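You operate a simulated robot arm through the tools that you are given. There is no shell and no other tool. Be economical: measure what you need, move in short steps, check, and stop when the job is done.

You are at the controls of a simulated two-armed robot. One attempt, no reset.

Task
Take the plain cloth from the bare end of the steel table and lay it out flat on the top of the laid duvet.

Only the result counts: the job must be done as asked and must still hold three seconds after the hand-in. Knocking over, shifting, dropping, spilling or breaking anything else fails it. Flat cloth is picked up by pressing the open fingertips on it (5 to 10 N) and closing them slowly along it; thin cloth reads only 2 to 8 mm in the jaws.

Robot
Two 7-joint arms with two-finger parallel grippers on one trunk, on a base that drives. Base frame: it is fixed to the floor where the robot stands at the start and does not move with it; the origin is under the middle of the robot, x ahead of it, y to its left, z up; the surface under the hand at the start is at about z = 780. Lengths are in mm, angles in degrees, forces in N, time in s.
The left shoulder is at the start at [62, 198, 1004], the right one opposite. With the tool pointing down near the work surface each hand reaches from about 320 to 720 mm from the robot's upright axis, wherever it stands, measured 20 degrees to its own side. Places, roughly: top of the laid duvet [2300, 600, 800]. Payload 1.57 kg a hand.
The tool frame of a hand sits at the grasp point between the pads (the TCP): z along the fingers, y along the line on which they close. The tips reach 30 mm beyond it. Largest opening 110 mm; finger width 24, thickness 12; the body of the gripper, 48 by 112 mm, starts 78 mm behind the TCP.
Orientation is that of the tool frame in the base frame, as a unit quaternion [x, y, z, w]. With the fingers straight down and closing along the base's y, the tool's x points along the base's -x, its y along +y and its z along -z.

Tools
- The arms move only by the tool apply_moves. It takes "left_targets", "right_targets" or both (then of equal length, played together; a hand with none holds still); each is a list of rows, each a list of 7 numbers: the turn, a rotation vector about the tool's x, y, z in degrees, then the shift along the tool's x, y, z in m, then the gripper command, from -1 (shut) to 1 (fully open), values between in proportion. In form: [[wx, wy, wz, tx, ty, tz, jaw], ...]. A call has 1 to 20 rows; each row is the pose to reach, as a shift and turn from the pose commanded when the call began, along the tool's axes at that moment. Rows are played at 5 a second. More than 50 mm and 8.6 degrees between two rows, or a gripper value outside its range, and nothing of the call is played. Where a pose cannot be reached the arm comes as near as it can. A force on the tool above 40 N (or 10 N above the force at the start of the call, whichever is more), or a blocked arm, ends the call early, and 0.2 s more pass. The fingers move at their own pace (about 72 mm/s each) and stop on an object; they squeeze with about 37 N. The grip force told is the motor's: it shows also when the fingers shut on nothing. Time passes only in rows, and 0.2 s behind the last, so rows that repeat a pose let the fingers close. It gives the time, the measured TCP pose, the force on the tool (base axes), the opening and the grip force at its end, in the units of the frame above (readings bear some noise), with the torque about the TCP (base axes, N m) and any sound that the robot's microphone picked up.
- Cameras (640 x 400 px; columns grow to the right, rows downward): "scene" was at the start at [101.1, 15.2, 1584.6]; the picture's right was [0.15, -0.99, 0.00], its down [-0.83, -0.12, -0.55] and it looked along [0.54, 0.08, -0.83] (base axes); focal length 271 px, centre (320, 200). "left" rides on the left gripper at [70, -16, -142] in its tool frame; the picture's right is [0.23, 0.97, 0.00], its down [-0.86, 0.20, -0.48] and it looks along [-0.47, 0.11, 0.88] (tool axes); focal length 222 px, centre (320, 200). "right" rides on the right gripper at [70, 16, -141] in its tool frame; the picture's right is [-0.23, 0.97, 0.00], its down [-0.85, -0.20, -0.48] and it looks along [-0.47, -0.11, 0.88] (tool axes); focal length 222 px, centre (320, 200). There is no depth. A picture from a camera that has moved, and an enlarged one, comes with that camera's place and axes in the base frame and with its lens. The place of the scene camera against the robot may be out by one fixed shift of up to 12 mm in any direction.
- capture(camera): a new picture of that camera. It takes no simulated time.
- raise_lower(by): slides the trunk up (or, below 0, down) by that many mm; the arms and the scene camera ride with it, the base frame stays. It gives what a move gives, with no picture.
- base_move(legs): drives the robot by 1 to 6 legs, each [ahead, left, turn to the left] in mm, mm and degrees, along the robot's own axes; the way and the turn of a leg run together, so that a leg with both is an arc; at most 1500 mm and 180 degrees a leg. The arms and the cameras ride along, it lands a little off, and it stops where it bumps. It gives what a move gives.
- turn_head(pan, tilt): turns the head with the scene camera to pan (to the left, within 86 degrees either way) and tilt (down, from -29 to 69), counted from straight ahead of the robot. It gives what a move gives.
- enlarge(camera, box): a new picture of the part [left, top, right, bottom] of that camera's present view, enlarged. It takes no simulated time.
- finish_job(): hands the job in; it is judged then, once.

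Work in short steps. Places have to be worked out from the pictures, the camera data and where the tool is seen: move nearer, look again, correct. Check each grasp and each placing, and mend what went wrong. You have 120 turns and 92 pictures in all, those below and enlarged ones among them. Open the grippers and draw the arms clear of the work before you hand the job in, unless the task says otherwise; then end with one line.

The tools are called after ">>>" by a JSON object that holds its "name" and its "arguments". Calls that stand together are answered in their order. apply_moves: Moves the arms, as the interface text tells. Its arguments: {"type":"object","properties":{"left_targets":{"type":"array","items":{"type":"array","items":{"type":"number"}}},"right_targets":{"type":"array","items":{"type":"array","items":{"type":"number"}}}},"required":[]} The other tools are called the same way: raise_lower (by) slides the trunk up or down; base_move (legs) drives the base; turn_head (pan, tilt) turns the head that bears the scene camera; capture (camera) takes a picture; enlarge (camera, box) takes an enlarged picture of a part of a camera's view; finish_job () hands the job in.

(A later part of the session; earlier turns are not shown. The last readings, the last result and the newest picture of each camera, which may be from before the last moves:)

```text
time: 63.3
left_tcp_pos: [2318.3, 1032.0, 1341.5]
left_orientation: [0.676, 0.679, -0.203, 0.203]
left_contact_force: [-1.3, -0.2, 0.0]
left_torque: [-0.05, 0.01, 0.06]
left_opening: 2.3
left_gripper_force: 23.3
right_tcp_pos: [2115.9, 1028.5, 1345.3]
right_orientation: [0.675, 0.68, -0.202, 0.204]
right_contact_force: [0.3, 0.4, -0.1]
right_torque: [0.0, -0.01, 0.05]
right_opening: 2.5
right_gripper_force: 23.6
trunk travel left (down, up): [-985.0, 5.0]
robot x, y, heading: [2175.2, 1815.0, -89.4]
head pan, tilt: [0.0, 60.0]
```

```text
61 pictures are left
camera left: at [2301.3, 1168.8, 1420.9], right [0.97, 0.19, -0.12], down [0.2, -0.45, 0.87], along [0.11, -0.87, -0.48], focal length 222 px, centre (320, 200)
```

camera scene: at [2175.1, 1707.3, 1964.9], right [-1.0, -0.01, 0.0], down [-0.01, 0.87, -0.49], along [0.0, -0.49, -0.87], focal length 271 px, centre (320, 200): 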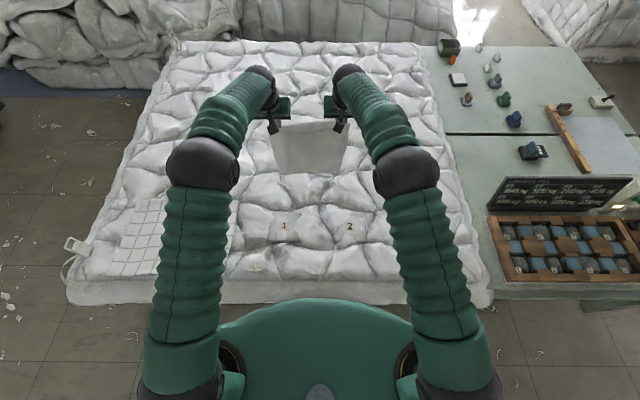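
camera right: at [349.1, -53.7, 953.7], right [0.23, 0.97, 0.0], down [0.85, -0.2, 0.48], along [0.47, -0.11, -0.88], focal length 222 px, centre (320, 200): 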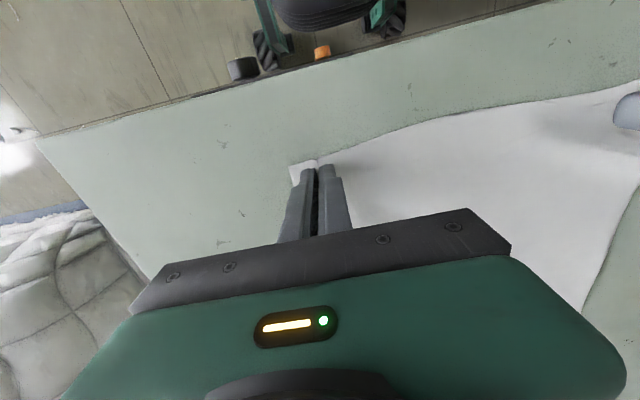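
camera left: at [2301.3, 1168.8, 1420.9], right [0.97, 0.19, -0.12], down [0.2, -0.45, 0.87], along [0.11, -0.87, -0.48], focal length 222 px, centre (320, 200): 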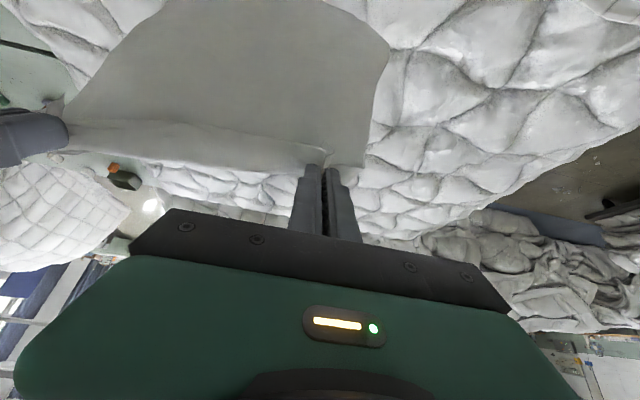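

Reach is fine. I'll take a settled scene view to judge the cloth's lower edge.

>>> {"name": "enlarge", "arguments": {"camera": "scene", "box": [200, 50, 440, 200]}}

```text
2.67 times, centred on (320, 125) of scene
camera zoom: at [2174.9, 1710.4, 1965.1], right [-1.0, -0.01, 0.0], down [-0.01, 0.87, -0.5], along [0.0, -0.5, -0.87], focal length 723 px, centre (320, 400)
```

zoom: 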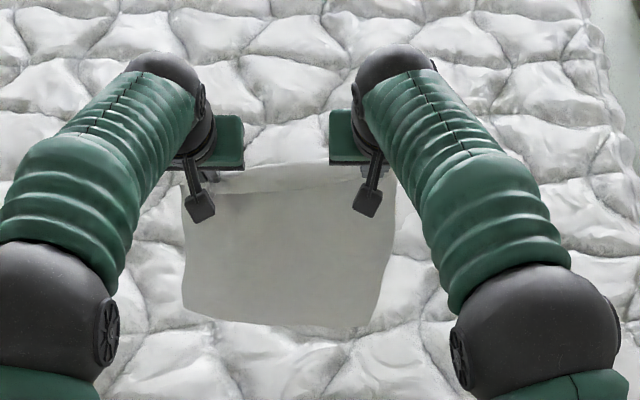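

The lower edge is around z≈950–1020, perhaps leaning slightly forward. I'll lower the trunk 90 mm and re-check.

>>> {"name": "raise_lower", "arguments": {"by": -90}}

>>> {"name": "capture", "arguments": {"camera": "left"}}

>>> {"name": "enlarge", "arguments": {"camera": "scene", "box": [200, 50, 440, 200]}}

```text
time: 64.5
left_tcp_pos: [2317.7, 1032.7, 1252.2]
left_orientation: [0.676, 0.68, -0.202, 0.203]
left_contact_force: [-0.4, -0.1, -0.1]
left_torque: [-0.01, 0.04, 0.02]
left_opening: 2.4
left_gripper_force: 24.1
right_tcp_pos: [2116.0, 1029.6, 1255.4]
right_orientation: [0.675, 0.68, -0.202, 0.203]
right_contact_force: [0.8, 0.5, -0.4]
right_torque: [0.01, -0.05, 0.04]
right_opening: 2.4
right_gripper_force: 24.3
trunk travel left (down, up): [-895.0, 95.0]
robot x, y, heading: [2174.7, 1814.7, -89.7]
head pan, tilt: [0.0, 60.0]
```

```text
59 pictures are left
camera left: at [2301.3, 1169.7, 1331.3], right [0.97, 0.19, -0.12], down [0.2, -0.45, 0.87], along [0.11, -0.87, -0.48], focal length 222 px, centre (320, 200)
```

left: 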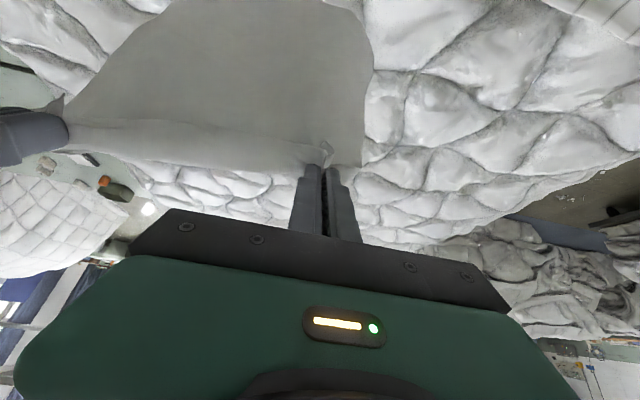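

```text
2.67 times, centred on (320, 125) of scene
camera zoom: at [2174.9, 1712.6, 1875.2], right [-1.0, -0.01, 0.0], down [-0.01, 0.87, -0.5], along [0.0, -0.5, -0.87], focal length 723 px, centre (320, 400)
```

zoom: 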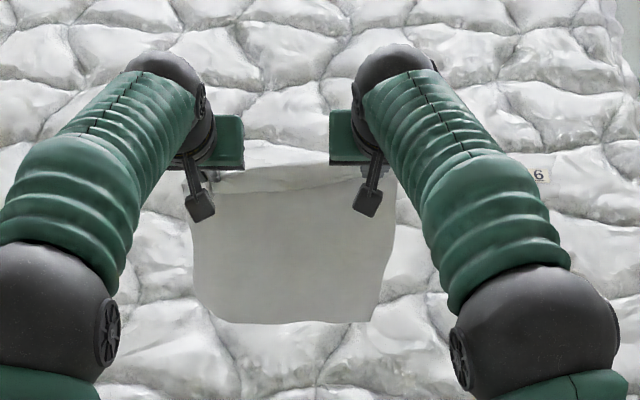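

The lower edge keeps its image row, so it still hangs free. Lowering another 40 mm.

>>> {"name": "raise_lower", "arguments": {"by": -40}}

>>> {"name": "enlarge", "arguments": {"camera": "scene", "box": [200, 50, 440, 200]}}

```text
time: 65.3
left_tcp_pos: [2318.0, 1034.3, 1212.6]
left_orientation: [0.675, 0.679, -0.203, 0.204]
left_contact_force: [-0.8, 0.7, -0.1]
left_torque: [0.0, 0.02, 0.05]
left_opening: 2.6
left_gripper_force: 24.1
right_tcp_pos: [2116.5, 1029.0, 1216.9]
right_orientation: [0.675, 0.68, -0.201, 0.204]
right_contact_force: [0.5, 0.5, -0.1]
right_torque: [0.01, 0.01, 0.03]
right_opening: 2.4
right_gripper_force: 23.6
trunk travel left (down, up): [-855.0, 135.0]
robot x, y, heading: [2177.9, 1812.4, -89.6]
head pan, tilt: [0.0, 60.0]
```

```text
2.67 times, centred on (320, 125) of scene
camera zoom: at [2174.9, 1713.1, 1835.2], right [-1.0, -0.01, 0.0], down [-0.01, 0.87, -0.5], along [0.0, -0.5, -0.87], focal length 723 px, centre (320, 400)
```

zoom: 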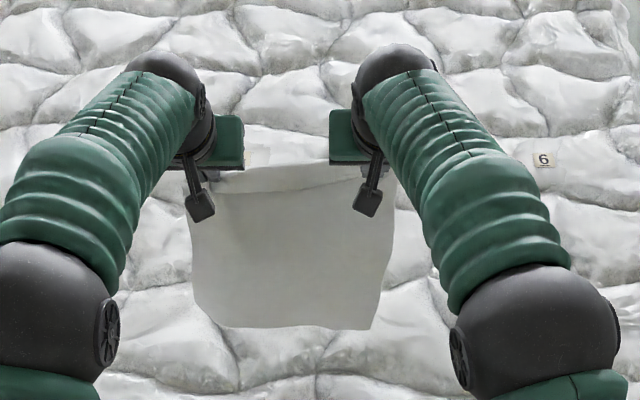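

Still nearly unchanged; lowering 30 mm more.

>>> {"name": "raise_lower", "arguments": {"by": -30}}

>>> {"name": "enlarge", "arguments": {"camera": "scene", "box": [200, 50, 440, 200]}}

```text
time: 66.1
left_tcp_pos: [2318.0, 1034.7, 1182.0]
left_orientation: [0.675, 0.679, -0.203, 0.204]
left_contact_force: [-0.1, 0.4, -0.7]
left_torque: [0.01, 0.04, 0.02]
left_opening: 2.6
left_gripper_force: 23.5
right_tcp_pos: [2115.2, 1029.1, 1186.6]
right_orientation: [0.675, 0.68, -0.202, 0.204]
right_contact_force: [0.8, -0.1, -0.1]
right_torque: [0.02, 0.0, 0.04]
right_opening: 2.3
right_gripper_force: 23.6
trunk travel left (down, up): [-825.0, 165.0]
robot x, y, heading: [2174.2, 1810.7, -89.6]
head pan, tilt: [0.0, 60.0]
```

```text
2.67 times, centred on (320, 125) of scene
camera zoom: at [2174.9, 1713.4, 1805.2], right [-1.0, -0.01, 0.0], down [-0.01, 0.87, -0.5], along [0.0, -0.5, -0.87], focal length 723 px, centre (320, 400)
```

zoom: 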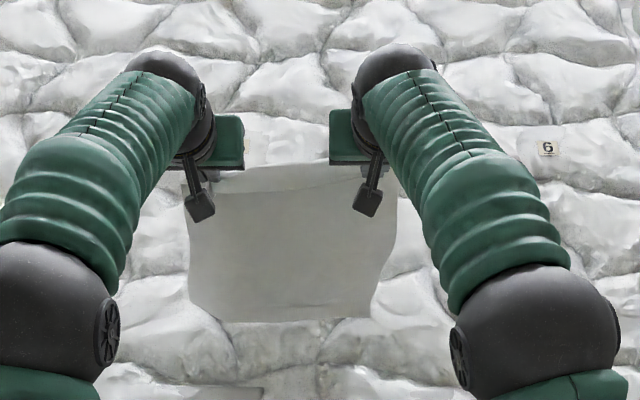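

Ambiguous, so I'll look with the left wrist camera.

>>> {"name": "capture", "arguments": {"camera": "left"}}

>>> {"name": "capture", "arguments": {"camera": "right"}}

```text
55 pictures are left
camera left: at [2301.3, 1170.6, 1261.7], right [0.97, 0.19, -0.13], down [0.2, -0.45, 0.87], along [0.11, -0.87, -0.48], focal length 222 px, centre (320, 200)
```

left: 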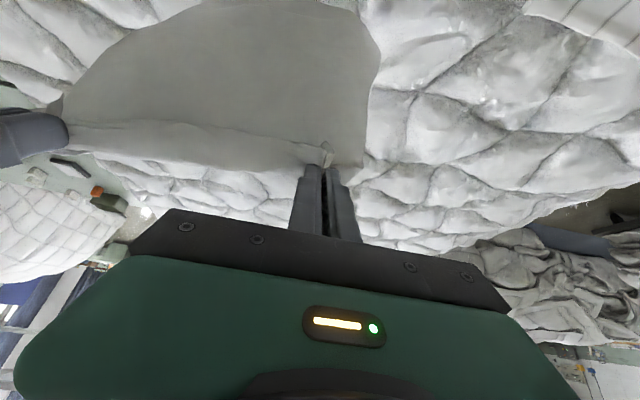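

```text
54 pictures are left
camera right: at [2131.4, 1164.7, 1267.3], right [0.98, -0.18, 0.13], down [-0.2, -0.45, 0.87], along [-0.1, -0.87, -0.48], focal length 222 px, centre (320, 200)
```

right: 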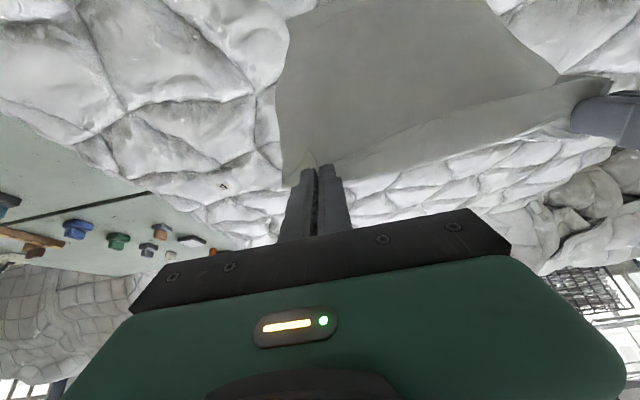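

The lower edge appears right at the quilt (y≈1014, z≈850). I start laying by pulling the hands back and down at 45° while un-tilting, first half only.

>>> {"name": "apply_moves", "arguments": {"left_targets": [[0, 1.25, 0, 0.018, 0, 0.0032, -1], [0, 2.5, 0, 0.036, 0, 0.0064, -1], [0, 3.75, 0, 0.054, 0, 0.0097, -1], [0, 5, 0, 0.072, 0, 0.0129, -1], [0, 6.25, 0, 0.09, 0, 0.0161, -1], [0, 7.5, 0, 0.108, 0, 0.0193, -1], [0, 8.75, 0, 0.126, 0, 0.0226, -1], [0, 10, 0, 0.144, 0, 0.0258, -1], [0, 11.25, 0, 0.162, 0, 0.029, -1], [0, 12.5, 0, 0.18, 0, 0.0322, -1], [0, 13.75, 0, 0.198, 0, 0.0355, -1], [0, 15, 0, 0.216, 0, 0.0387, -1]], "right_targets": [[0, 1.25, 0, 0.018, 0, 0.0032, -1], [0, 2.5, 0, 0.036, 0, 0.0064, -1], [0, 3.75, 0, 0.054, 0, 0.0097, -1], [0, 5, 0, 0.072, 0, 0.0129, -1], [0, 6.25, 0, 0.09, 0, 0.0161, -1], [0, 7.5, 0, 0.108, 0, 0.0193, -1], [0, 8.75, 0, 0.126, 0, 0.0226, -1], [0, 10, 0, 0.144, 0, 0.0258, -1], [0, 11.25, 0, 0.162, 0, 0.029, -1], [0, 12.5, 0, 0.18, 0, 0.0322, -1], [0, 13.75, 0, 0.198, 0, 0.0355, -1], [0, 15, 0, 0.216, 0, 0.0387, -1]]}}

>>> {"name": "capture", "arguments": {"camera": "scene"}}

>>> {"name": "capture", "arguments": {"camera": "left"}}

```text
time: 68.7
left_tcp_pos: [2318.2, 1192.9, 1029.2]
left_orientation: [0.696, 0.7, -0.113, 0.113]
left_contact_force: [-0.5, -0.8, -0.1]
left_torque: [0.01, 0.02, 0.05]
left_opening: 2.5
left_gripper_force: 23.7
right_tcp_pos: [2114.5, 1191.1, 1034.8]
right_orientation: [0.696, 0.701, -0.113, 0.112]
right_contact_force: [1.1, -0.7, -0.3]
right_torque: [0.01, -0.02, 0.01]
right_opening: 2.3
right_gripper_force: 23.6
trunk travel left (down, up): [-825.0, 165.0]
robot x, y, heading: [2172.5, 1811.1, -89.6]
head pan, tilt: [0.0, 60.0]
```

```text
53 pictures are left
camera scene: at [2175.1, 1715.2, 1805.3], right [-1.0, -0.01, 0.0], down [-0.01, 0.87, -0.5], along [0.0, -0.5, -0.87], focal length 271 px, centre (320, 200)
```

scene: 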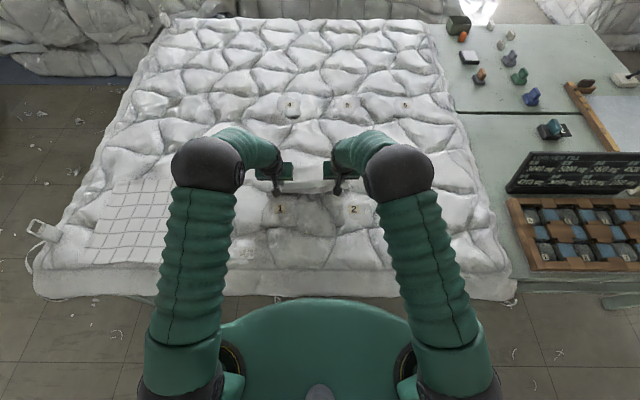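

```text
52 pictures are left
camera left: at [2301.3, 1304.6, 1142.0], right [0.97, 0.22, -0.07], down [0.2, -0.66, 0.72], along [0.11, -0.72, -0.69], focal length 222 px, centre (320, 200)
```

left: 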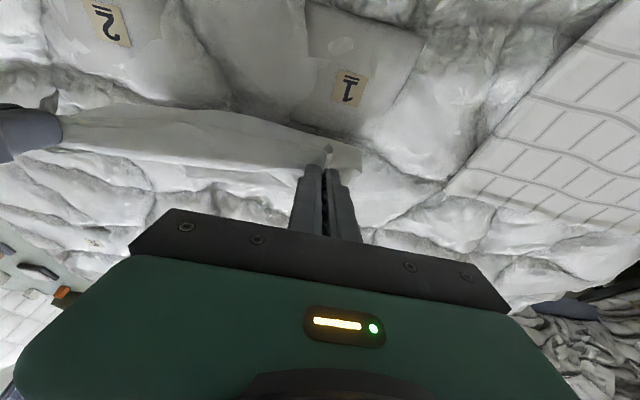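

Laying goes well and the tags are clear. Second half: back 200 mm, down 143 mm, tilt to vertical.

>>> {"name": "apply_moves", "arguments": {"left_targets": [[0, 1.5, 0, 0.0196, 0, 0.006, -1], [0, 3, 0, 0.0392, 0, 0.0121, -1], [0, 4.5, 0, 0.0588, 0, 0.0181, -1], [0, 6, 0, 0.0783, 0, 0.0242, -1], [0, 7.5, 0, 0.0979, 0, 0.0302, -1], [0, 9, 0, 0.1175, 0, 0.0363, -1], [0, 10.5, 0, 0.1371, 0, 0.0423, -1], [0, 12, 0, 0.1567, 0, 0.0483, -1], [0, 13.5, 0, 0.1763, 0, 0.0544, -1], [0, 15, 0, 0.1958, 0, 0.0604, -1], [0, 16.5, 0, 0.2154, 0, 0.0665, -1], [0, 18, 0, 0.235, 0, 0.0725, -1]], "right_targets": [[0, 1.5, 0, 0.0196, 0, 0.006, -1], [0, 3, 0, 0.0392, 0, 0.0121, -1], [0, 4.5, 0, 0.0588, 0, 0.0181, -1], [0, 6, 0, 0.0783, 0, 0.0242, -1], [0, 7.5, 0, 0.0979, 0, 0.0302, -1], [0, 9, 0, 0.1175, 0, 0.0363, -1], [0, 10.5, 0, 0.1371, 0, 0.0423, -1], [0, 12, 0, 0.1567, 0, 0.0483, -1], [0, 13.5, 0, 0.1763, 0, 0.0544, -1], [0, 15, 0, 0.1958, 0, 0.0604, -1], [0, 16.5, 0, 0.2154, 0, 0.0665, -1], [0, 18, 0, 0.235, 0, 0.0725, -1]]}}

>>> {"name": "capture", "arguments": {"camera": "scene"}}

>>> {"name": "capture", "arguments": {"camera": "left"}}

```text
time: 71.3
left_tcp_pos: [2316.2, 1392.2, 886.0]
left_orientation: [0.705, 0.709, -0.003, 0.003]
left_contact_force: [-0.3, 0.2, 0.6]
left_torque: [-0.02, 0.02, 0.02]
left_opening: 2.3
left_gripper_force: 24.0
right_tcp_pos: [2111.0, 1391.0, 890.4]
right_orientation: [0.705, 0.709, -0.002, 0.001]
right_contact_force: [0.4, 0.6, 0.0]
right_torque: [0.03, -0.04, 0.02]
right_opening: 2.3
right_gripper_force: 24.2
trunk travel left (down, up): [-825.0, 165.0]
robot x, y, heading: [2177.9, 1812.6, -89.6]
head pan, tilt: [0.0, 60.0]
```

```text
51 pictures are left
camera scene: at [2175.0, 1715.4, 1805.3], right [-1.0, -0.01, 0.0], down [-0.01, 0.87, -0.5], along [0.0, -0.5, -0.87], focal length 271 px, centre (320, 200)
```

scene: 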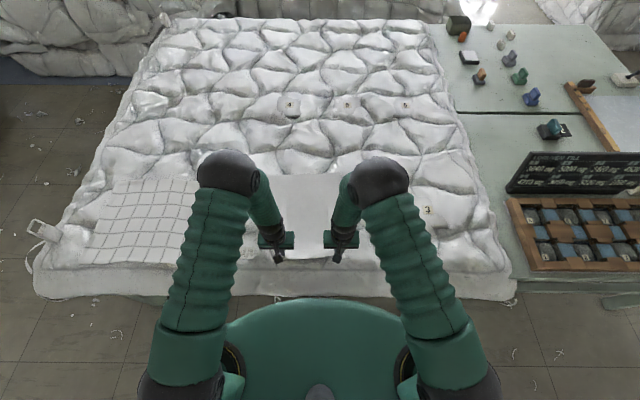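

```text
50 pictures are left
camera left: at [2299.6, 1464.4, 1027.7], right [0.97, 0.23, 0.0], down [0.2, -0.85, 0.48], along [0.11, -0.47, -0.88], focal length 222 px, centre (320, 200)
```

left: 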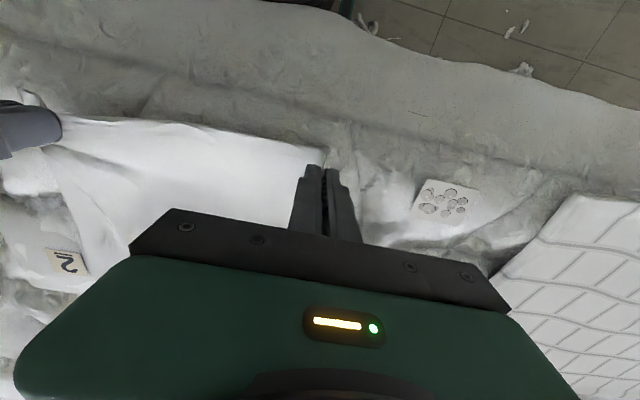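

The cloth is down on the quilt. I'll enlarge to check for flatness before release.

>>> {"name": "enlarge", "arguments": {"camera": "scene", "box": [220, 150, 420, 275]}}

>>> {"name": "capture", "arguments": {"camera": "right"}}

```text
3.20 times, centred on (320, 212) of scene
camera zoom: at [2175.0, 1715.4, 1805.3], right [-1.0, -0.01, 0.0], down [-0.01, 0.87, -0.5], along [0.0, -0.5, -0.87], focal length 868 px, centre (320, 160)
```

zoom: 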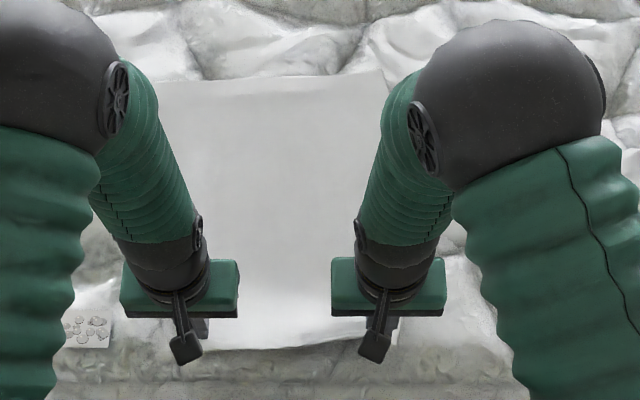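

```text
48 pictures are left
camera right: at [2128.1, 1461.2, 1032.8], right [0.98, -0.22, 0.0], down [-0.19, -0.85, 0.48], along [-0.11, -0.47, -0.88], focal length 222 px, centre (320, 200)
```

right: 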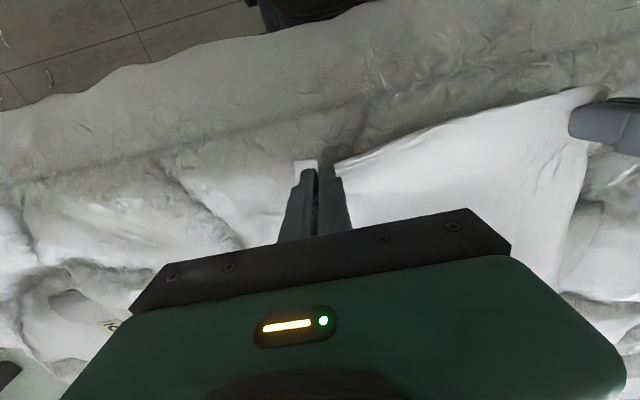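

The far edge is at y≈1040 and the sheet is smooth. I'll pull back 10 mm, spread slightly to tension it, and lower toward the quilt watching force.

>>> {"name": "apply_moves", "arguments": {"left_targets": [[0, 0, 0, 0.005, 0.003, 0.004, -1], [0, 0, 0, 0.01, 0.005, 0.008, -1], [0, 0, 0, 0.01, 0.005, 0.012, -1], [0, 0, 0, 0.01, 0.005, 0.016, -1]], "right_targets": [[0, 0, 0, 0.005, -0.003, 0.005, -1], [0, 0, 0, 0.01, -0.005, 0.01, -1], [0, 0, 0, 0.01, -0.005, 0.015, -1], [0, 0, 0, 0.01, -0.005, 0.02, -1]]}}

>>> {"name": "enlarge", "arguments": {"camera": "left", "box": [160, 60, 480, 260]}}

>>> {"name": "enlarge", "arguments": {"camera": "right", "box": [160, 60, 480, 260]}}

```text
time: 72.3
left_tcp_pos: [2320.8, 1404.6, 871.0]
left_orientation: [0.706, 0.709, -0.002, 0.001]
left_contact_force: [-9.3, -1.6, 0.2]
left_torque: [-0.04, 0.28, 0.17]
left_opening: 2.5
left_gripper_force: 23.9
right_tcp_pos: [2107.1, 1400.6, 873.2]
right_orientation: [0.705, 0.709, 0.0, 0.002]
right_contact_force: [8.4, 0.7, 0.6]
right_torque: [0.04, -0.27, 0.1]
right_opening: 2.3
right_gripper_force: 24.0
trunk travel left (down, up): [-825.0, 165.0]
robot x, y, heading: [2172.8, 1815.7, -89.5]
head pan, tilt: [0.0, 60.0]
```

```text
2.00 times, centred on (320, 160) of left
camera zoom: at [2304.6, 1475.2, 1012.5], right [0.97, 0.23, 0.0], down [0.2, -0.85, 0.48], along [0.11, -0.47, -0.88], focal length 444 px, centre (320, 280)
```

zoom: 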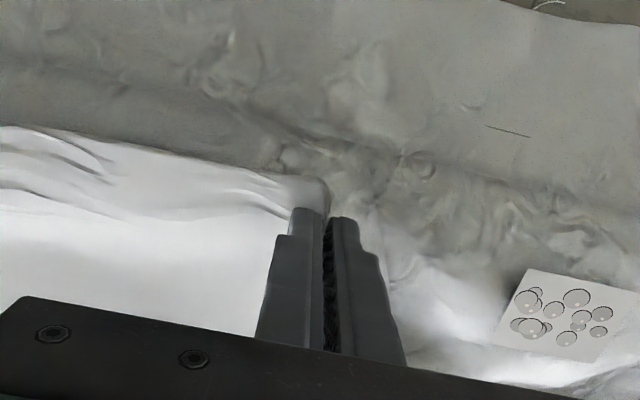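

```text
2.00 times, centred on (320, 160) of right
camera zoom: at [2124.3, 1469.7, 1015.1], right [0.98, -0.22, 0.0], down [-0.19, -0.85, 0.48], along [-0.1, -0.47, -0.88], focal length 444 px, centre (320, 280)
```

zoom: 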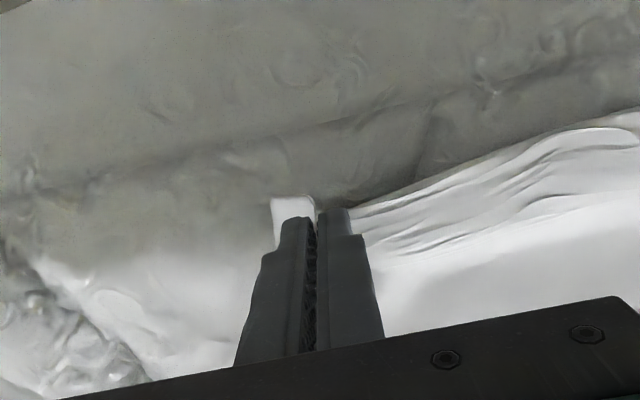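

Lateral tension is 9 N, so I'll ease 4 mm each side and keep lowering in small steps; there's no contact yet.

>>> {"name": "apply_moves", "arguments": {"left_targets": [[0, 0, 0, 0, -0.004, 0.003, -1], [0, 0, 0, 0, -0.004, 0.006, -1], [0, 0, 0, 0, -0.004, 0.01, -1]], "right_targets": [[0, 0, 0, 0, 0.004, 0.003, -1], [0, 0, 0, 0, 0.004, 0.006, -1], [0, 0, 0, 0, 0.004, 0.01, -1]]}}

```text
time: 73.1
left_tcp_pos: [2317.1, 1403.6, 862.2]
left_orientation: [0.705, 0.709, -0.002, 0.002]
left_contact_force: [-3.0, 0.1, 0.8]
left_torque: [-0.03, 0.07, 0.07]
left_opening: 2.5
left_gripper_force: 24.4
right_tcp_pos: [2110.4, 1399.7, 861.3]
right_orientation: [0.705, 0.709, -0.002, 0.002]
right_contact_force: [2.4, 0.8, 0.3]
right_torque: [-0.02, -0.03, 0.04]
right_opening: 2.4
right_gripper_force: 23.6
trunk travel left (down, up): [-825.0, 165.0]
robot x, y, heading: [2175.6, 1809.2, -89.6]
head pan, tilt: [0.0, 60.0]
```

No contact yet at tip z≈832. Continuing down another 12 mm.

>>> {"name": "apply_moves", "arguments": {"left_targets": [[0, 0, 0, 0, 0, 0.003, -1], [0, 0, 0, 0, 0, 0.006, -1], [0, 0, 0, 0, 0, 0.009, -1], [0, 0, 0, 0, 0, 0.012, -1]], "right_targets": [[0, 0, 0, 0, 0, 0.003, -1], [0, 0, 0, 0, 0, 0.006, -1], [0, 0, 0, 0, 0, 0.009, -1], [0, 0, 0, 0, 0, 0.012, -1]]}}

>>> {"name": "capture", "arguments": {"camera": "left"}}

```text
time: 73.9
left_tcp_pos: [2317.5, 1403.5, 858.2]
left_orientation: [0.706, 0.708, -0.004, 0.004]
left_contact_force: [2.7, 4.7, 28.3]
left_torque: [0.16, -0.24, 0.06]
left_opening: 2.4
left_gripper_force: 24.1
right_tcp_pos: [2111.3, 1401.8, 856.1]
right_orientation: [0.705, 0.709, -0.003, 0.003]
right_contact_force: [0.2, 2.2, 16.9]
right_torque: [0.16, 0.05, 0.04]
right_opening: 2.4
right_gripper_force: 23.3
trunk travel left (down, up): [-825.0, 165.0]
robot x, y, heading: [2173.7, 1814.3, -89.6]
head pan, tilt: [0.0, 60.0]
stopped in row 4 (left hand): the force on the tool passed its limit at 45 N (the readings are from after the stop); the commanded pose is now the measured one
```

```text
45 pictures are left
camera left: at [2300.7, 1476.0, 997.9], right [0.97, 0.23, 0.0], down [0.2, -0.85, 0.49], along [0.11, -0.48, -0.87], focal length 222 px, centre (320, 200)
```

left: 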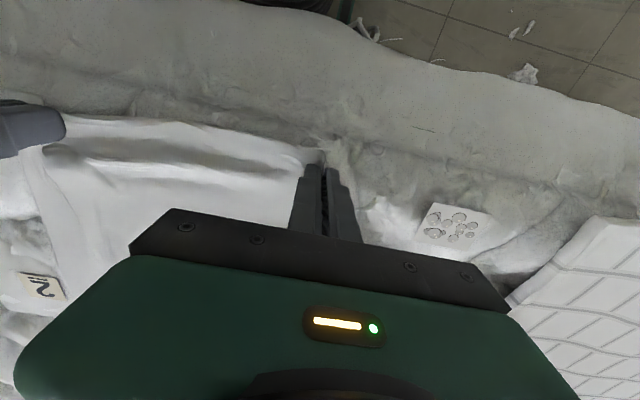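

Both tips are in contact. I'll ease off to a light press and open slowly to let the pinched folds spread.

>>> {"name": "apply_moves", "arguments": {"left_targets": [[0, 0, 0, 0, 0, -0.0025, -1], [0, 0, 0, 0, 0, -0.003, -0.9], [0, 0, 0, 0, 0, -0.003, -0.8], [0, 0, 0, 0, 0, -0.003, -0.7], [0, 0, 0, 0, 0, -0.003, -0.6], [0, 0, 0, 0, 0, -0.003, -0.5], [0, 0, 0, 0, 0, -0.003, -0.4], [0, 0, 0, 0, 0, -0.003, -0.3], [0, 0, 0, 0, 0, -0.003, -0.25]], "right_targets": [[0, 0, 0, 0, 0, -0.001, -1], [0, 0, 0, 0, 0, -0.0015, -0.9], [0, 0, 0, 0, 0, -0.0015, -0.8], [0, 0, 0, 0, 0, -0.0015, -0.7], [0, 0, 0, 0, 0, -0.0015, -0.6], [0, 0, 0, 0, 0, -0.0015, -0.5], [0, 0, 0, 0, 0, -0.0015, -0.4], [0, 0, 0, 0, 0, -0.0015, -0.3], [0, 0, 0, 0, 0, -0.0015, -0.25]]}}

>>> {"name": "enlarge", "arguments": {"camera": "left", "box": [160, 60, 480, 260]}}

>>> {"name": "enlarge", "arguments": {"camera": "right", "box": [160, 60, 480, 260]}}

```text
time: 75.9
left_tcp_pos: [2317.7, 1402.2, 856.6]
left_orientation: [0.705, 0.709, -0.004, 0.004]
left_contact_force: [-4.4, -0.5, 8.7]
left_torque: [-0.01, -0.06, 0.01]
left_opening: 38.4
left_gripper_force: 0.1
right_tcp_pos: [2111.8, 1400.8, 856.3]
right_orientation: [0.705, 0.709, -0.003, 0.004]
right_contact_force: [2.8, -0.5, 11.9]
right_torque: [0.04, 0.05, -0.02]
right_opening: 34.8
right_gripper_force: 0.0
trunk travel left (down, up): [-825.0, 165.0]
robot x, y, heading: [2173.2, 1813.8, -89.7]
head pan, tilt: [0.0, 60.0]
```

```text
2.00 times, centred on (320, 160) of left
camera zoom: at [2300.3, 1474.1, 998.3], right [0.97, 0.23, 0.0], down [0.2, -0.85, 0.49], along [0.11, -0.48, -0.87], focal length 444 px, centre (320, 280)
```

zoom: 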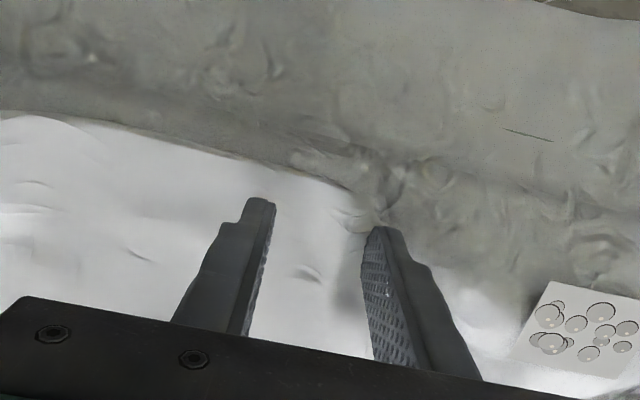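

```text
2.00 times, centred on (320, 160) of right
camera zoom: at [2127.7, 1471.0, 998.3], right [0.98, -0.22, 0.0], down [-0.19, -0.85, 0.49], along [-0.1, -0.48, -0.87], focal length 444 px, centre (320, 280)
```

zoom: 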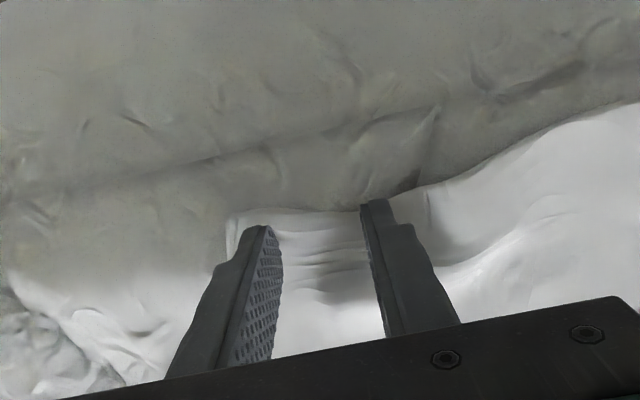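

The folds spread out well. I'll lift both hands straight up and clear, then inspect.

>>> {"name": "apply_moves", "arguments": {"left_targets": [[0, 0, 0, 0, 0, -0.01, -0.25], [0, 0, 0, 0, 0, -0.03, -0.25], [0, 0, 0, 0, 0, -0.06, -0.25], [0, 0, 0, 0, 0, -0.1, -0.25], [0, 0, 0, 0, 0, -0.14, -0.25], [0, 0, 0, 0, 0.04, -0.17, -0.25], [0, 0, 0, 0, 0.08, -0.19, -0.25], [0, 0, 0, 0, 0.12, -0.2, -0.25]], "right_targets": [[0, 0, 0, 0, 0, -0.01, -0.25], [0, 0, 0, 0, 0, -0.03, -0.25], [0, 0, 0, 0, 0, -0.06, -0.25], [0, 0, 0, 0, 0, -0.1, -0.25], [0, 0, 0, 0, 0, -0.14, -0.25], [0, 0, 0, 0, -0.04, -0.17, -0.25], [0, 0, 0, 0, -0.08, -0.19, -0.25], [0, 0, 0, 0, -0.12, -0.2, -0.25]]}}

>>> {"name": "capture", "arguments": {"camera": "scene"}}

>>> {"name": "enlarge", "arguments": {"camera": "scene", "box": [220, 140, 420, 280]}}

```text
time: 77.7
left_tcp_pos: [2438.0, 1406.5, 1057.5]
left_orientation: [0.705, 0.709, -0.003, 0.004]
left_contact_force: [-0.1, 0.5, 0.1]
left_torque: [-0.03, -0.01, 0.01]
left_opening: 41.0
left_gripper_force: 0.2
right_tcp_pos: [1992.0, 1400.9, 1055.1]
right_orientation: [0.705, 0.709, -0.002, 0.004]
right_contact_force: [0.1, 0.1, 0.1]
right_torque: [0.03, 0.01, -0.01]
right_opening: 41.2
right_gripper_force: 0.0
trunk travel left (down, up): [-825.0, 165.0]
robot x, y, heading: [2172.8, 1813.4, -89.7]
head pan, tilt: [0.0, 60.0]
```

```text
42 pictures are left
camera scene: at [2175.1, 1717.7, 1805.4], right [-1.0, -0.01, 0.0], down [-0.01, 0.87, -0.5], along [0.0, -0.5, -0.87], focal length 271 px, centre (320, 200)
```

scene: 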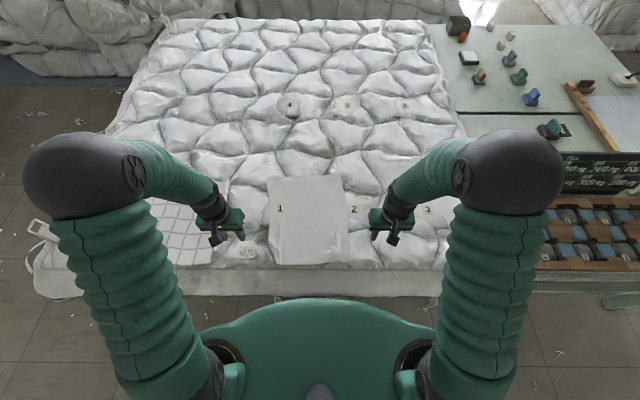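

```text
2.86 times, centred on (320, 210) of scene
camera zoom: at [2175.1, 1717.7, 1805.4], right [-1.0, -0.01, 0.0], down [-0.01, 0.87, -0.5], along [0.0, -0.5, -0.87], focal length 775 px, centre (320, 171)
```

zoom: 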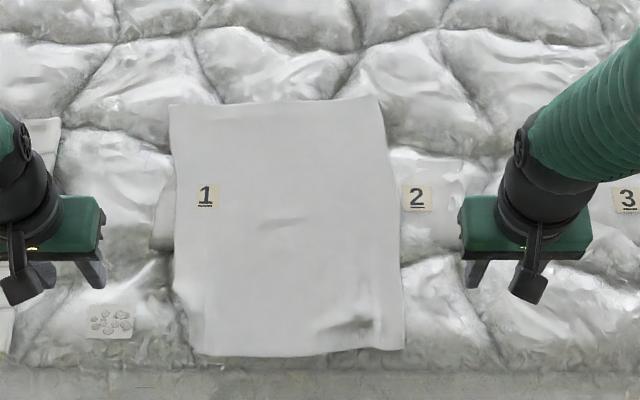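

The cloth lies flat, fully on the quilt. The near edge looks a bit narrower than the far edge (≈270 vs 317), so I'll check its corners with the wrist cameras.

>>> {"name": "capture", "arguments": {"camera": "left"}}

>>> {"name": "capture", "arguments": {"camera": "right"}}

```text
40 pictures are left
camera left: at [2420.8, 1477.3, 1198.5], right [0.97, 0.23, 0.0], down [0.2, -0.85, 0.49], along [0.11, -0.47, -0.87], focal length 222 px, centre (320, 200)
```

left: 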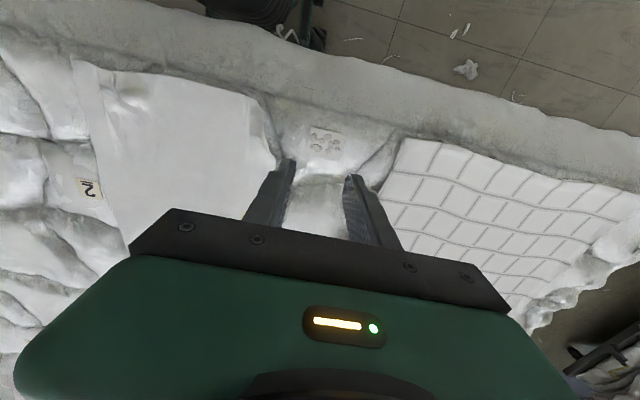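

```text
39 pictures are left
camera right: at [2008.1, 1470.8, 1196.8], right [0.98, -0.22, 0.0], down [-0.19, -0.85, 0.49], along [-0.1, -0.47, -0.87], focal length 222 px, centre (320, 200)
```

right: 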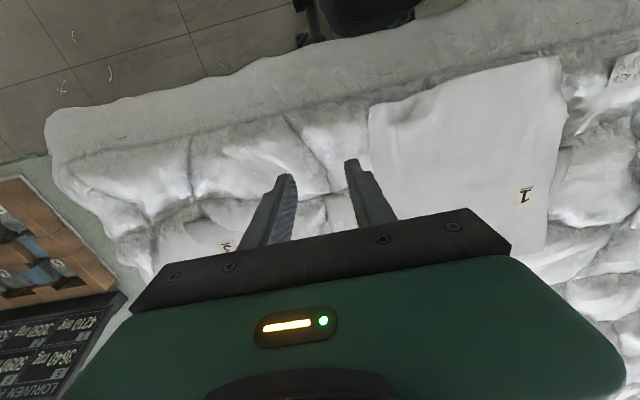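

There is a small pucker near the right corner; near width is ~270 mm against ~316. I'll enlarge it.

>>> {"name": "enlarge", "arguments": {"camera": "left", "box": [40, 30, 300, 230]}}

>>> {"name": "enlarge", "arguments": {"camera": "right", "box": [340, 30, 600, 230]}}

```text
2.00 times, centred on (170, 130) of left
camera zoom: at [2420.8, 1477.3, 1198.5], right [0.97, 0.23, 0.0], down [0.2, -0.85, 0.49], along [0.11, -0.47, -0.87], focal length 444 px, centre (620, 340)
```

zoom: 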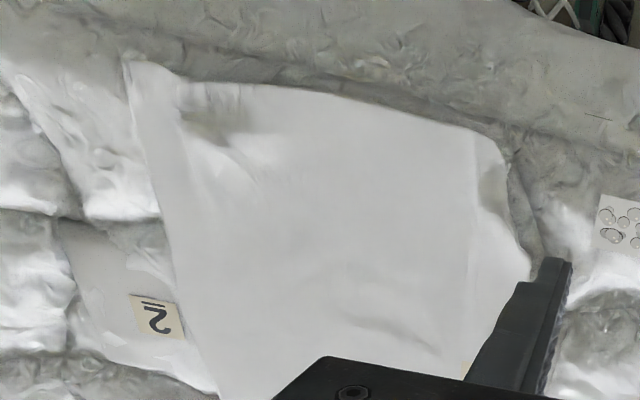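

```text
2.00 times, centred on (470, 130) of right
camera zoom: at [2008.1, 1470.8, 1196.8], right [0.98, -0.22, 0.0], down [-0.19, -0.85, 0.49], along [-0.1, -0.47, -0.87], focal length 444 px, centre (20, 340)
```

zoom: 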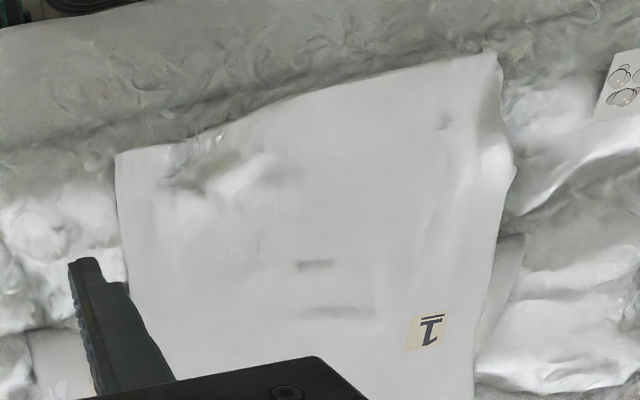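

There's a small pucker at the right-near corner and a slight drape at the left. I'll press a closed fingertip on each near corner and gently pull outward to smooth; first get above.

>>> {"name": "apply_moves", "arguments": {"left_targets": [[0, 0, 0, 0, -0.04, 0, -1], [0, 0, 0, 0, -0.08, 0, -1], [0, 0, 0, 0, -0.113, 0.02, -1], [0, 0, 0, -0.006, -0.113, 0.06, -1], [0, 0, 0, -0.006, -0.113, 0.1, -1], [0, 0, 0, -0.006, -0.113, 0.14, -1], [0, 0, 0, -0.006, -0.113, 0.17, -1], [0, 0, 0, -0.006, -0.113, 0.185, -1]], "right_targets": [[0, 0, 0, 0, 0.04, 0, -1], [0, 0, 0, 0, 0.08, 0, -1], [0, 0, 0, 0, 0.107, 0.02, -1], [0, 0, 0, -0.006, 0.107, 0.06, -1], [0, 0, 0, -0.006, 0.107, 0.1, -1], [0, 0, 0, -0.006, 0.107, 0.14, -1], [0, 0, 0, -0.006, 0.107, 0.17, -1], [0, 0, 0, -0.006, 0.107, 0.183, -1]]}}

>>> {"name": "capture", "arguments": {"camera": "right"}}

>>> {"name": "capture", "arguments": {"camera": "left"}}

```text
time: 79.5
left_tcp_pos: [2325.1, 1395.8, 870.8]
left_orientation: [0.705, 0.709, -0.004, 0.003]
left_contact_force: [-0.2, 0.0, -0.2]
left_torque: [-0.01, 0.02, -0.02]
left_opening: 0.3
left_gripper_force: 21.0
right_tcp_pos: [2098.5, 1390.3, 873.7]
right_orientation: [0.705, 0.71, -0.003, 0.003]
right_contact_force: [-0.5, -0.4, 0.5]
right_torque: [-0.02, 0.05, 0.02]
right_opening: 0.1
right_gripper_force: 21.2
trunk travel left (down, up): [-825.0, 165.0]
robot x, y, heading: [2175.6, 1812.0, -89.3]
head pan, tilt: [0.0, 60.0]
```

```text
36 pictures are left
camera right: at [2114.8, 1460.4, 1015.5], right [0.98, -0.22, 0.0], down [-0.19, -0.85, 0.49], along [-0.1, -0.47, -0.87], focal length 222 px, centre (320, 200)
```

right: 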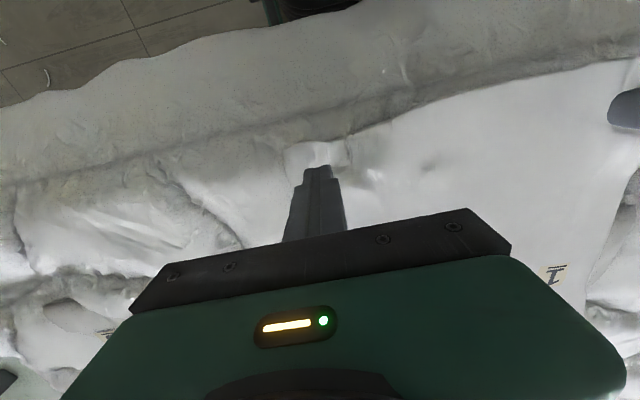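

```text
35 pictures are left
camera left: at [2307.9, 1467.6, 1011.6], right [0.97, 0.23, 0.0], down [0.2, -0.85, 0.49], along [0.11, -0.47, -0.87], focal length 222 px, centre (320, 200)
```

left: 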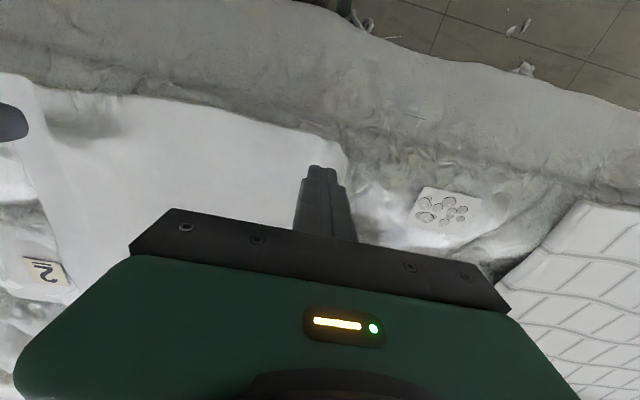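

Both closed tips are over the corners. Lowering gently into contact.

>>> {"name": "apply_moves", "arguments": {"left_targets": [[0, 0, 0, 0, 0, 0.004, -1], [0, 0, 0, 0, 0, 0.008, -1], [0, 0, 0, 0, 0, 0.01, -1], [0, 0, 0, 0, 0, 0.0115, -1]], "right_targets": [[0, 0, 0, 0, 0, 0.004, -1], [0, 0, 0, 0, 0, 0.008, -1], [0, 0, 0, 0, 0, 0.012, -1], [0, 0, 0, 0, 0, 0.0145, -1]]}}

```text
time: 80.5
left_tcp_pos: [2324.8, 1395.4, 860.5]
left_orientation: [0.705, 0.709, -0.004, 0.002]
left_contact_force: [0.1, 0.8, 0.2]
left_torque: [-0.03, -0.01, 0.01]
left_opening: 0.0
left_gripper_force: 21.6
right_tcp_pos: [2099.5, 1392.4, 858.5]
right_orientation: [0.704, 0.71, -0.003, 0.004]
right_contact_force: [-0.1, -0.2, -0.4]
right_torque: [-0.03, -0.02, 0.01]
right_opening: 0.0
right_gripper_force: 21.5
trunk travel left (down, up): [-825.0, 165.0]
robot x, y, heading: [2174.4, 1814.8, -89.7]
head pan, tilt: [0.0, 60.0]
```

>>> {"name": "apply_moves", "arguments": {"left_targets": [[0, 0, 0, 0, 0, 0.001, -1], [0, 0, 0, 0, 0, 0.002, -1], [0, 0, 0, 0, 0, 0.003, -1]], "right_targets": [[0, 0, 0, 0, 0, 0.001, -1], [0, 0, 0, 0, 0, 0.002, -1], [0, 0, 0, 0, 0, 0.003, -1]]}}

```text
time: 81.3
left_tcp_pos: [2325.3, 1396.2, 859.1]
left_orientation: [0.705, 0.709, -0.004, 0.003]
left_contact_force: [-0.4, -0.9, 0.9]
left_torque: [-0.02, 0.03, -0.02]
left_opening: 0.0
left_gripper_force: 21.1
right_tcp_pos: [2098.7, 1392.4, 856.7]
right_orientation: [0.705, 0.709, -0.003, 0.004]
right_contact_force: [-0.1, 0.0, 17.7]
right_torque: [0.23, 0.0, -0.03]
right_opening: 0.0
right_gripper_force: 21.4
trunk travel left (down, up): [-825.0, 165.0]
robot x, y, heading: [2177.9, 1812.1, -89.9]
head pan, tilt: [0.0, 60.0]
```

Right reads 17.7 N and left is just short. I'll ease the right 1 mm and lower the left 2 mm.

>>> {"name": "apply_moves", "arguments": {"left_targets": [[0, 0, 0, 0, 0, 0.001, -1], [0, 0, 0, 0, 0, 0.002, -1]], "right_targets": [[0, 0, 0, 0, 0, -0.001, -1], [0, 0, 0, 0, 0, -0.001, -1]]}}

```text
time: 81.9
left_tcp_pos: [2324.9, 1395.4, 856.7]
left_orientation: [0.705, 0.709, -0.004, 0.003]
left_contact_force: [0.6, 2.6, 10.9]
left_torque: [0.05, -0.15, 0.04]
left_opening: 0.0
left_gripper_force: 21.3
right_tcp_pos: [2098.9, 1394.6, 856.2]
right_orientation: [0.704, 0.71, -0.004, 0.003]
right_contact_force: [0.7, -2.9, 5.0]
right_torque: [-0.01, -0.03, 0.0]
right_opening: 0.0
right_gripper_force: 21.2
trunk travel left (down, up): [-825.0, 165.0]
robot x, y, heading: [2175.5, 1810.8, -89.8]
head pan, tilt: [0.0, 60.0]
```

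Good press forces. Now I drag outward slowly, right 22 mm and left 8 mm.

>>> {"name": "apply_moves", "arguments": {"left_targets": [[0, 0, 0, 0, 0.002, 0, -1], [0, 0, 0, 0, 0.004, 0, -1], [0, 0, 0, 0, 0.006, 0, -1], [0, 0, 0, 0, 0.008, 0, -1], [0, 0, 0, 0, 0.008, 0, -1], [0, 0, 0, 0, 0.008, 0, -1]], "right_targets": [[0, 0, 0, 0, -0.004, 0.0004, -1], [0, 0, 0, 0, -0.008, 0.0004, -1], [0, 0, 0, 0, -0.012, 0.0004, -1], [0, 0, 0, 0, -0.016, 0.0004, -1], [0, 0, 0, 0, -0.02, 0.0004, -1], [0, 0, 0, 0, -0.022, 0.0004, -1]]}}

>>> {"name": "enlarge", "arguments": {"camera": "right", "box": [240, 80, 640, 330]}}

```text
time: 83.3
left_tcp_pos: [2330.6, 1395.4, 857.7]
left_orientation: [0.705, 0.709, -0.004, 0.004]
left_contact_force: [-5.7, 0.9, 17.2]
left_torque: [0.04, -0.01, 0.0]
left_opening: 0.0
left_gripper_force: 21.1
right_tcp_pos: [2075.2, 1394.3, 856.6]
right_orientation: [0.706, 0.709, -0.003, 0.004]
right_contact_force: [4.8, -0.9, 3.9]
right_torque: [0.01, -0.13, -0.04]
right_opening: 0.0
right_gripper_force: 21.1
trunk travel left (down, up): [-825.0, 165.0]
robot x, y, heading: [2176.5, 1812.6, -89.4]
head pan, tilt: [0.0, 60.0]
```

```text
1.60 times, centred on (440, 205) of right
camera zoom: at [2091.7, 1464.1, 998.5], right [0.98, -0.22, 0.0], down [-0.19, -0.85, 0.49], along [-0.1, -0.48, -0.87], focal length 355 px, centre (128, 192)
```

zoom: 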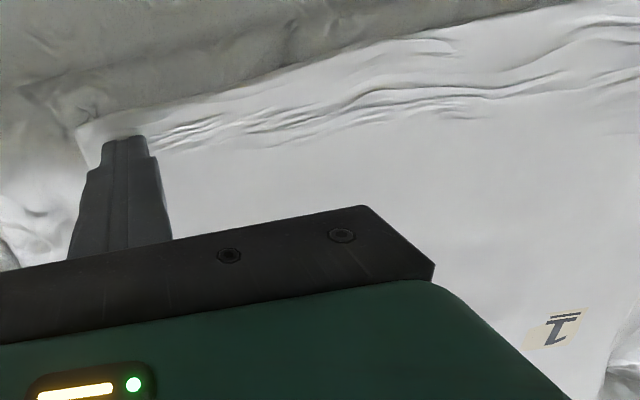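

The pucker pulled out and the edge is taut. I'll relax 2 mm, lift both hands straight up and away, and inspect.

>>> {"name": "apply_moves", "arguments": {"left_targets": [[0, 0, 0, 0, -0.002, 0, -1], [0, 0, 0, 0, -0.002, -0.01, -1], [0, 0, 0, 0, -0.002, -0.04, -1], [0, 0, 0, 0, -0.002, -0.08, -1], [0, 0, 0, 0, -0.002, -0.12, -1], [0, 0, 0, 0, 0.03, -0.16, -1], [0, 0, 0, 0, 0.07, -0.18, -1], [0, 0, 0, 0, 0.11, -0.2, -1]], "right_targets": [[0, 0, 0, 0, 0.002, 0, -1], [0, 0, 0, 0, 0.002, -0.01, -1], [0, 0, 0, 0, 0.002, -0.04, -1], [0, 0, 0, 0, 0.002, -0.08, -1], [0, 0, 0, 0, 0.002, -0.12, -1], [0, 0, 0, 0, -0.03, -0.16, -1], [0, 0, 0, 0, -0.07, -0.18, -1], [0, 0, 0, 0, -0.11, -0.2, -1]]}}

>>> {"name": "enlarge", "arguments": {"camera": "scene", "box": [220, 140, 420, 280]}}

>>> {"name": "enlarge", "arguments": {"camera": "left", "box": [0, 20, 320, 240]}}

>>> {"name": "enlarge", "arguments": {"camera": "right", "box": [320, 20, 640, 240]}}

```text
refused: row 6 steps farther than a row can; nothing moved
```

```text
2.86 times, centred on (320, 210) of scene
camera zoom: at [2173.1, 1719.3, 1805.7], right [-1.0, -0.01, 0.0], down [-0.01, 0.87, -0.5], along [0.0, -0.5, -0.87], focal length 775 px, centre (320, 171)
```

zoom: 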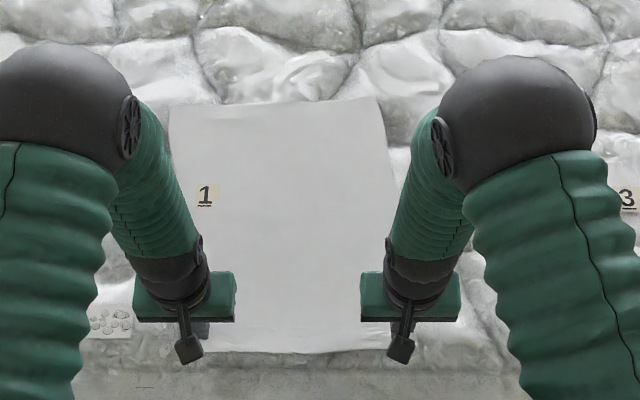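

```text
1.82 times, centred on (160, 130) of left
camera zoom: at [2314.6, 1467.5, 997.5], right [0.97, 0.23, 0.0], down [0.2, -0.85, 0.49], along [0.11, -0.48, -0.87], focal length 404 px, centre (611, 327)
```

zoom: 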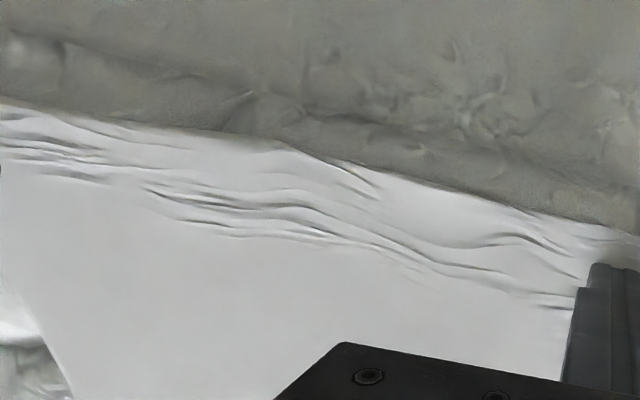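

```text
1.82 times, centred on (480, 130) of right
camera zoom: at [2091.7, 1464.1, 998.5], right [0.98, -0.22, 0.0], down [-0.19, -0.85, 0.49], along [-0.1, -0.48, -0.87], focal length 404 px, centre (29, 327)
```

zoom: 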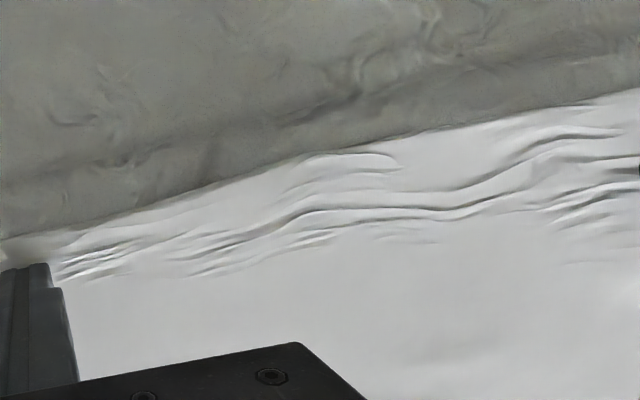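

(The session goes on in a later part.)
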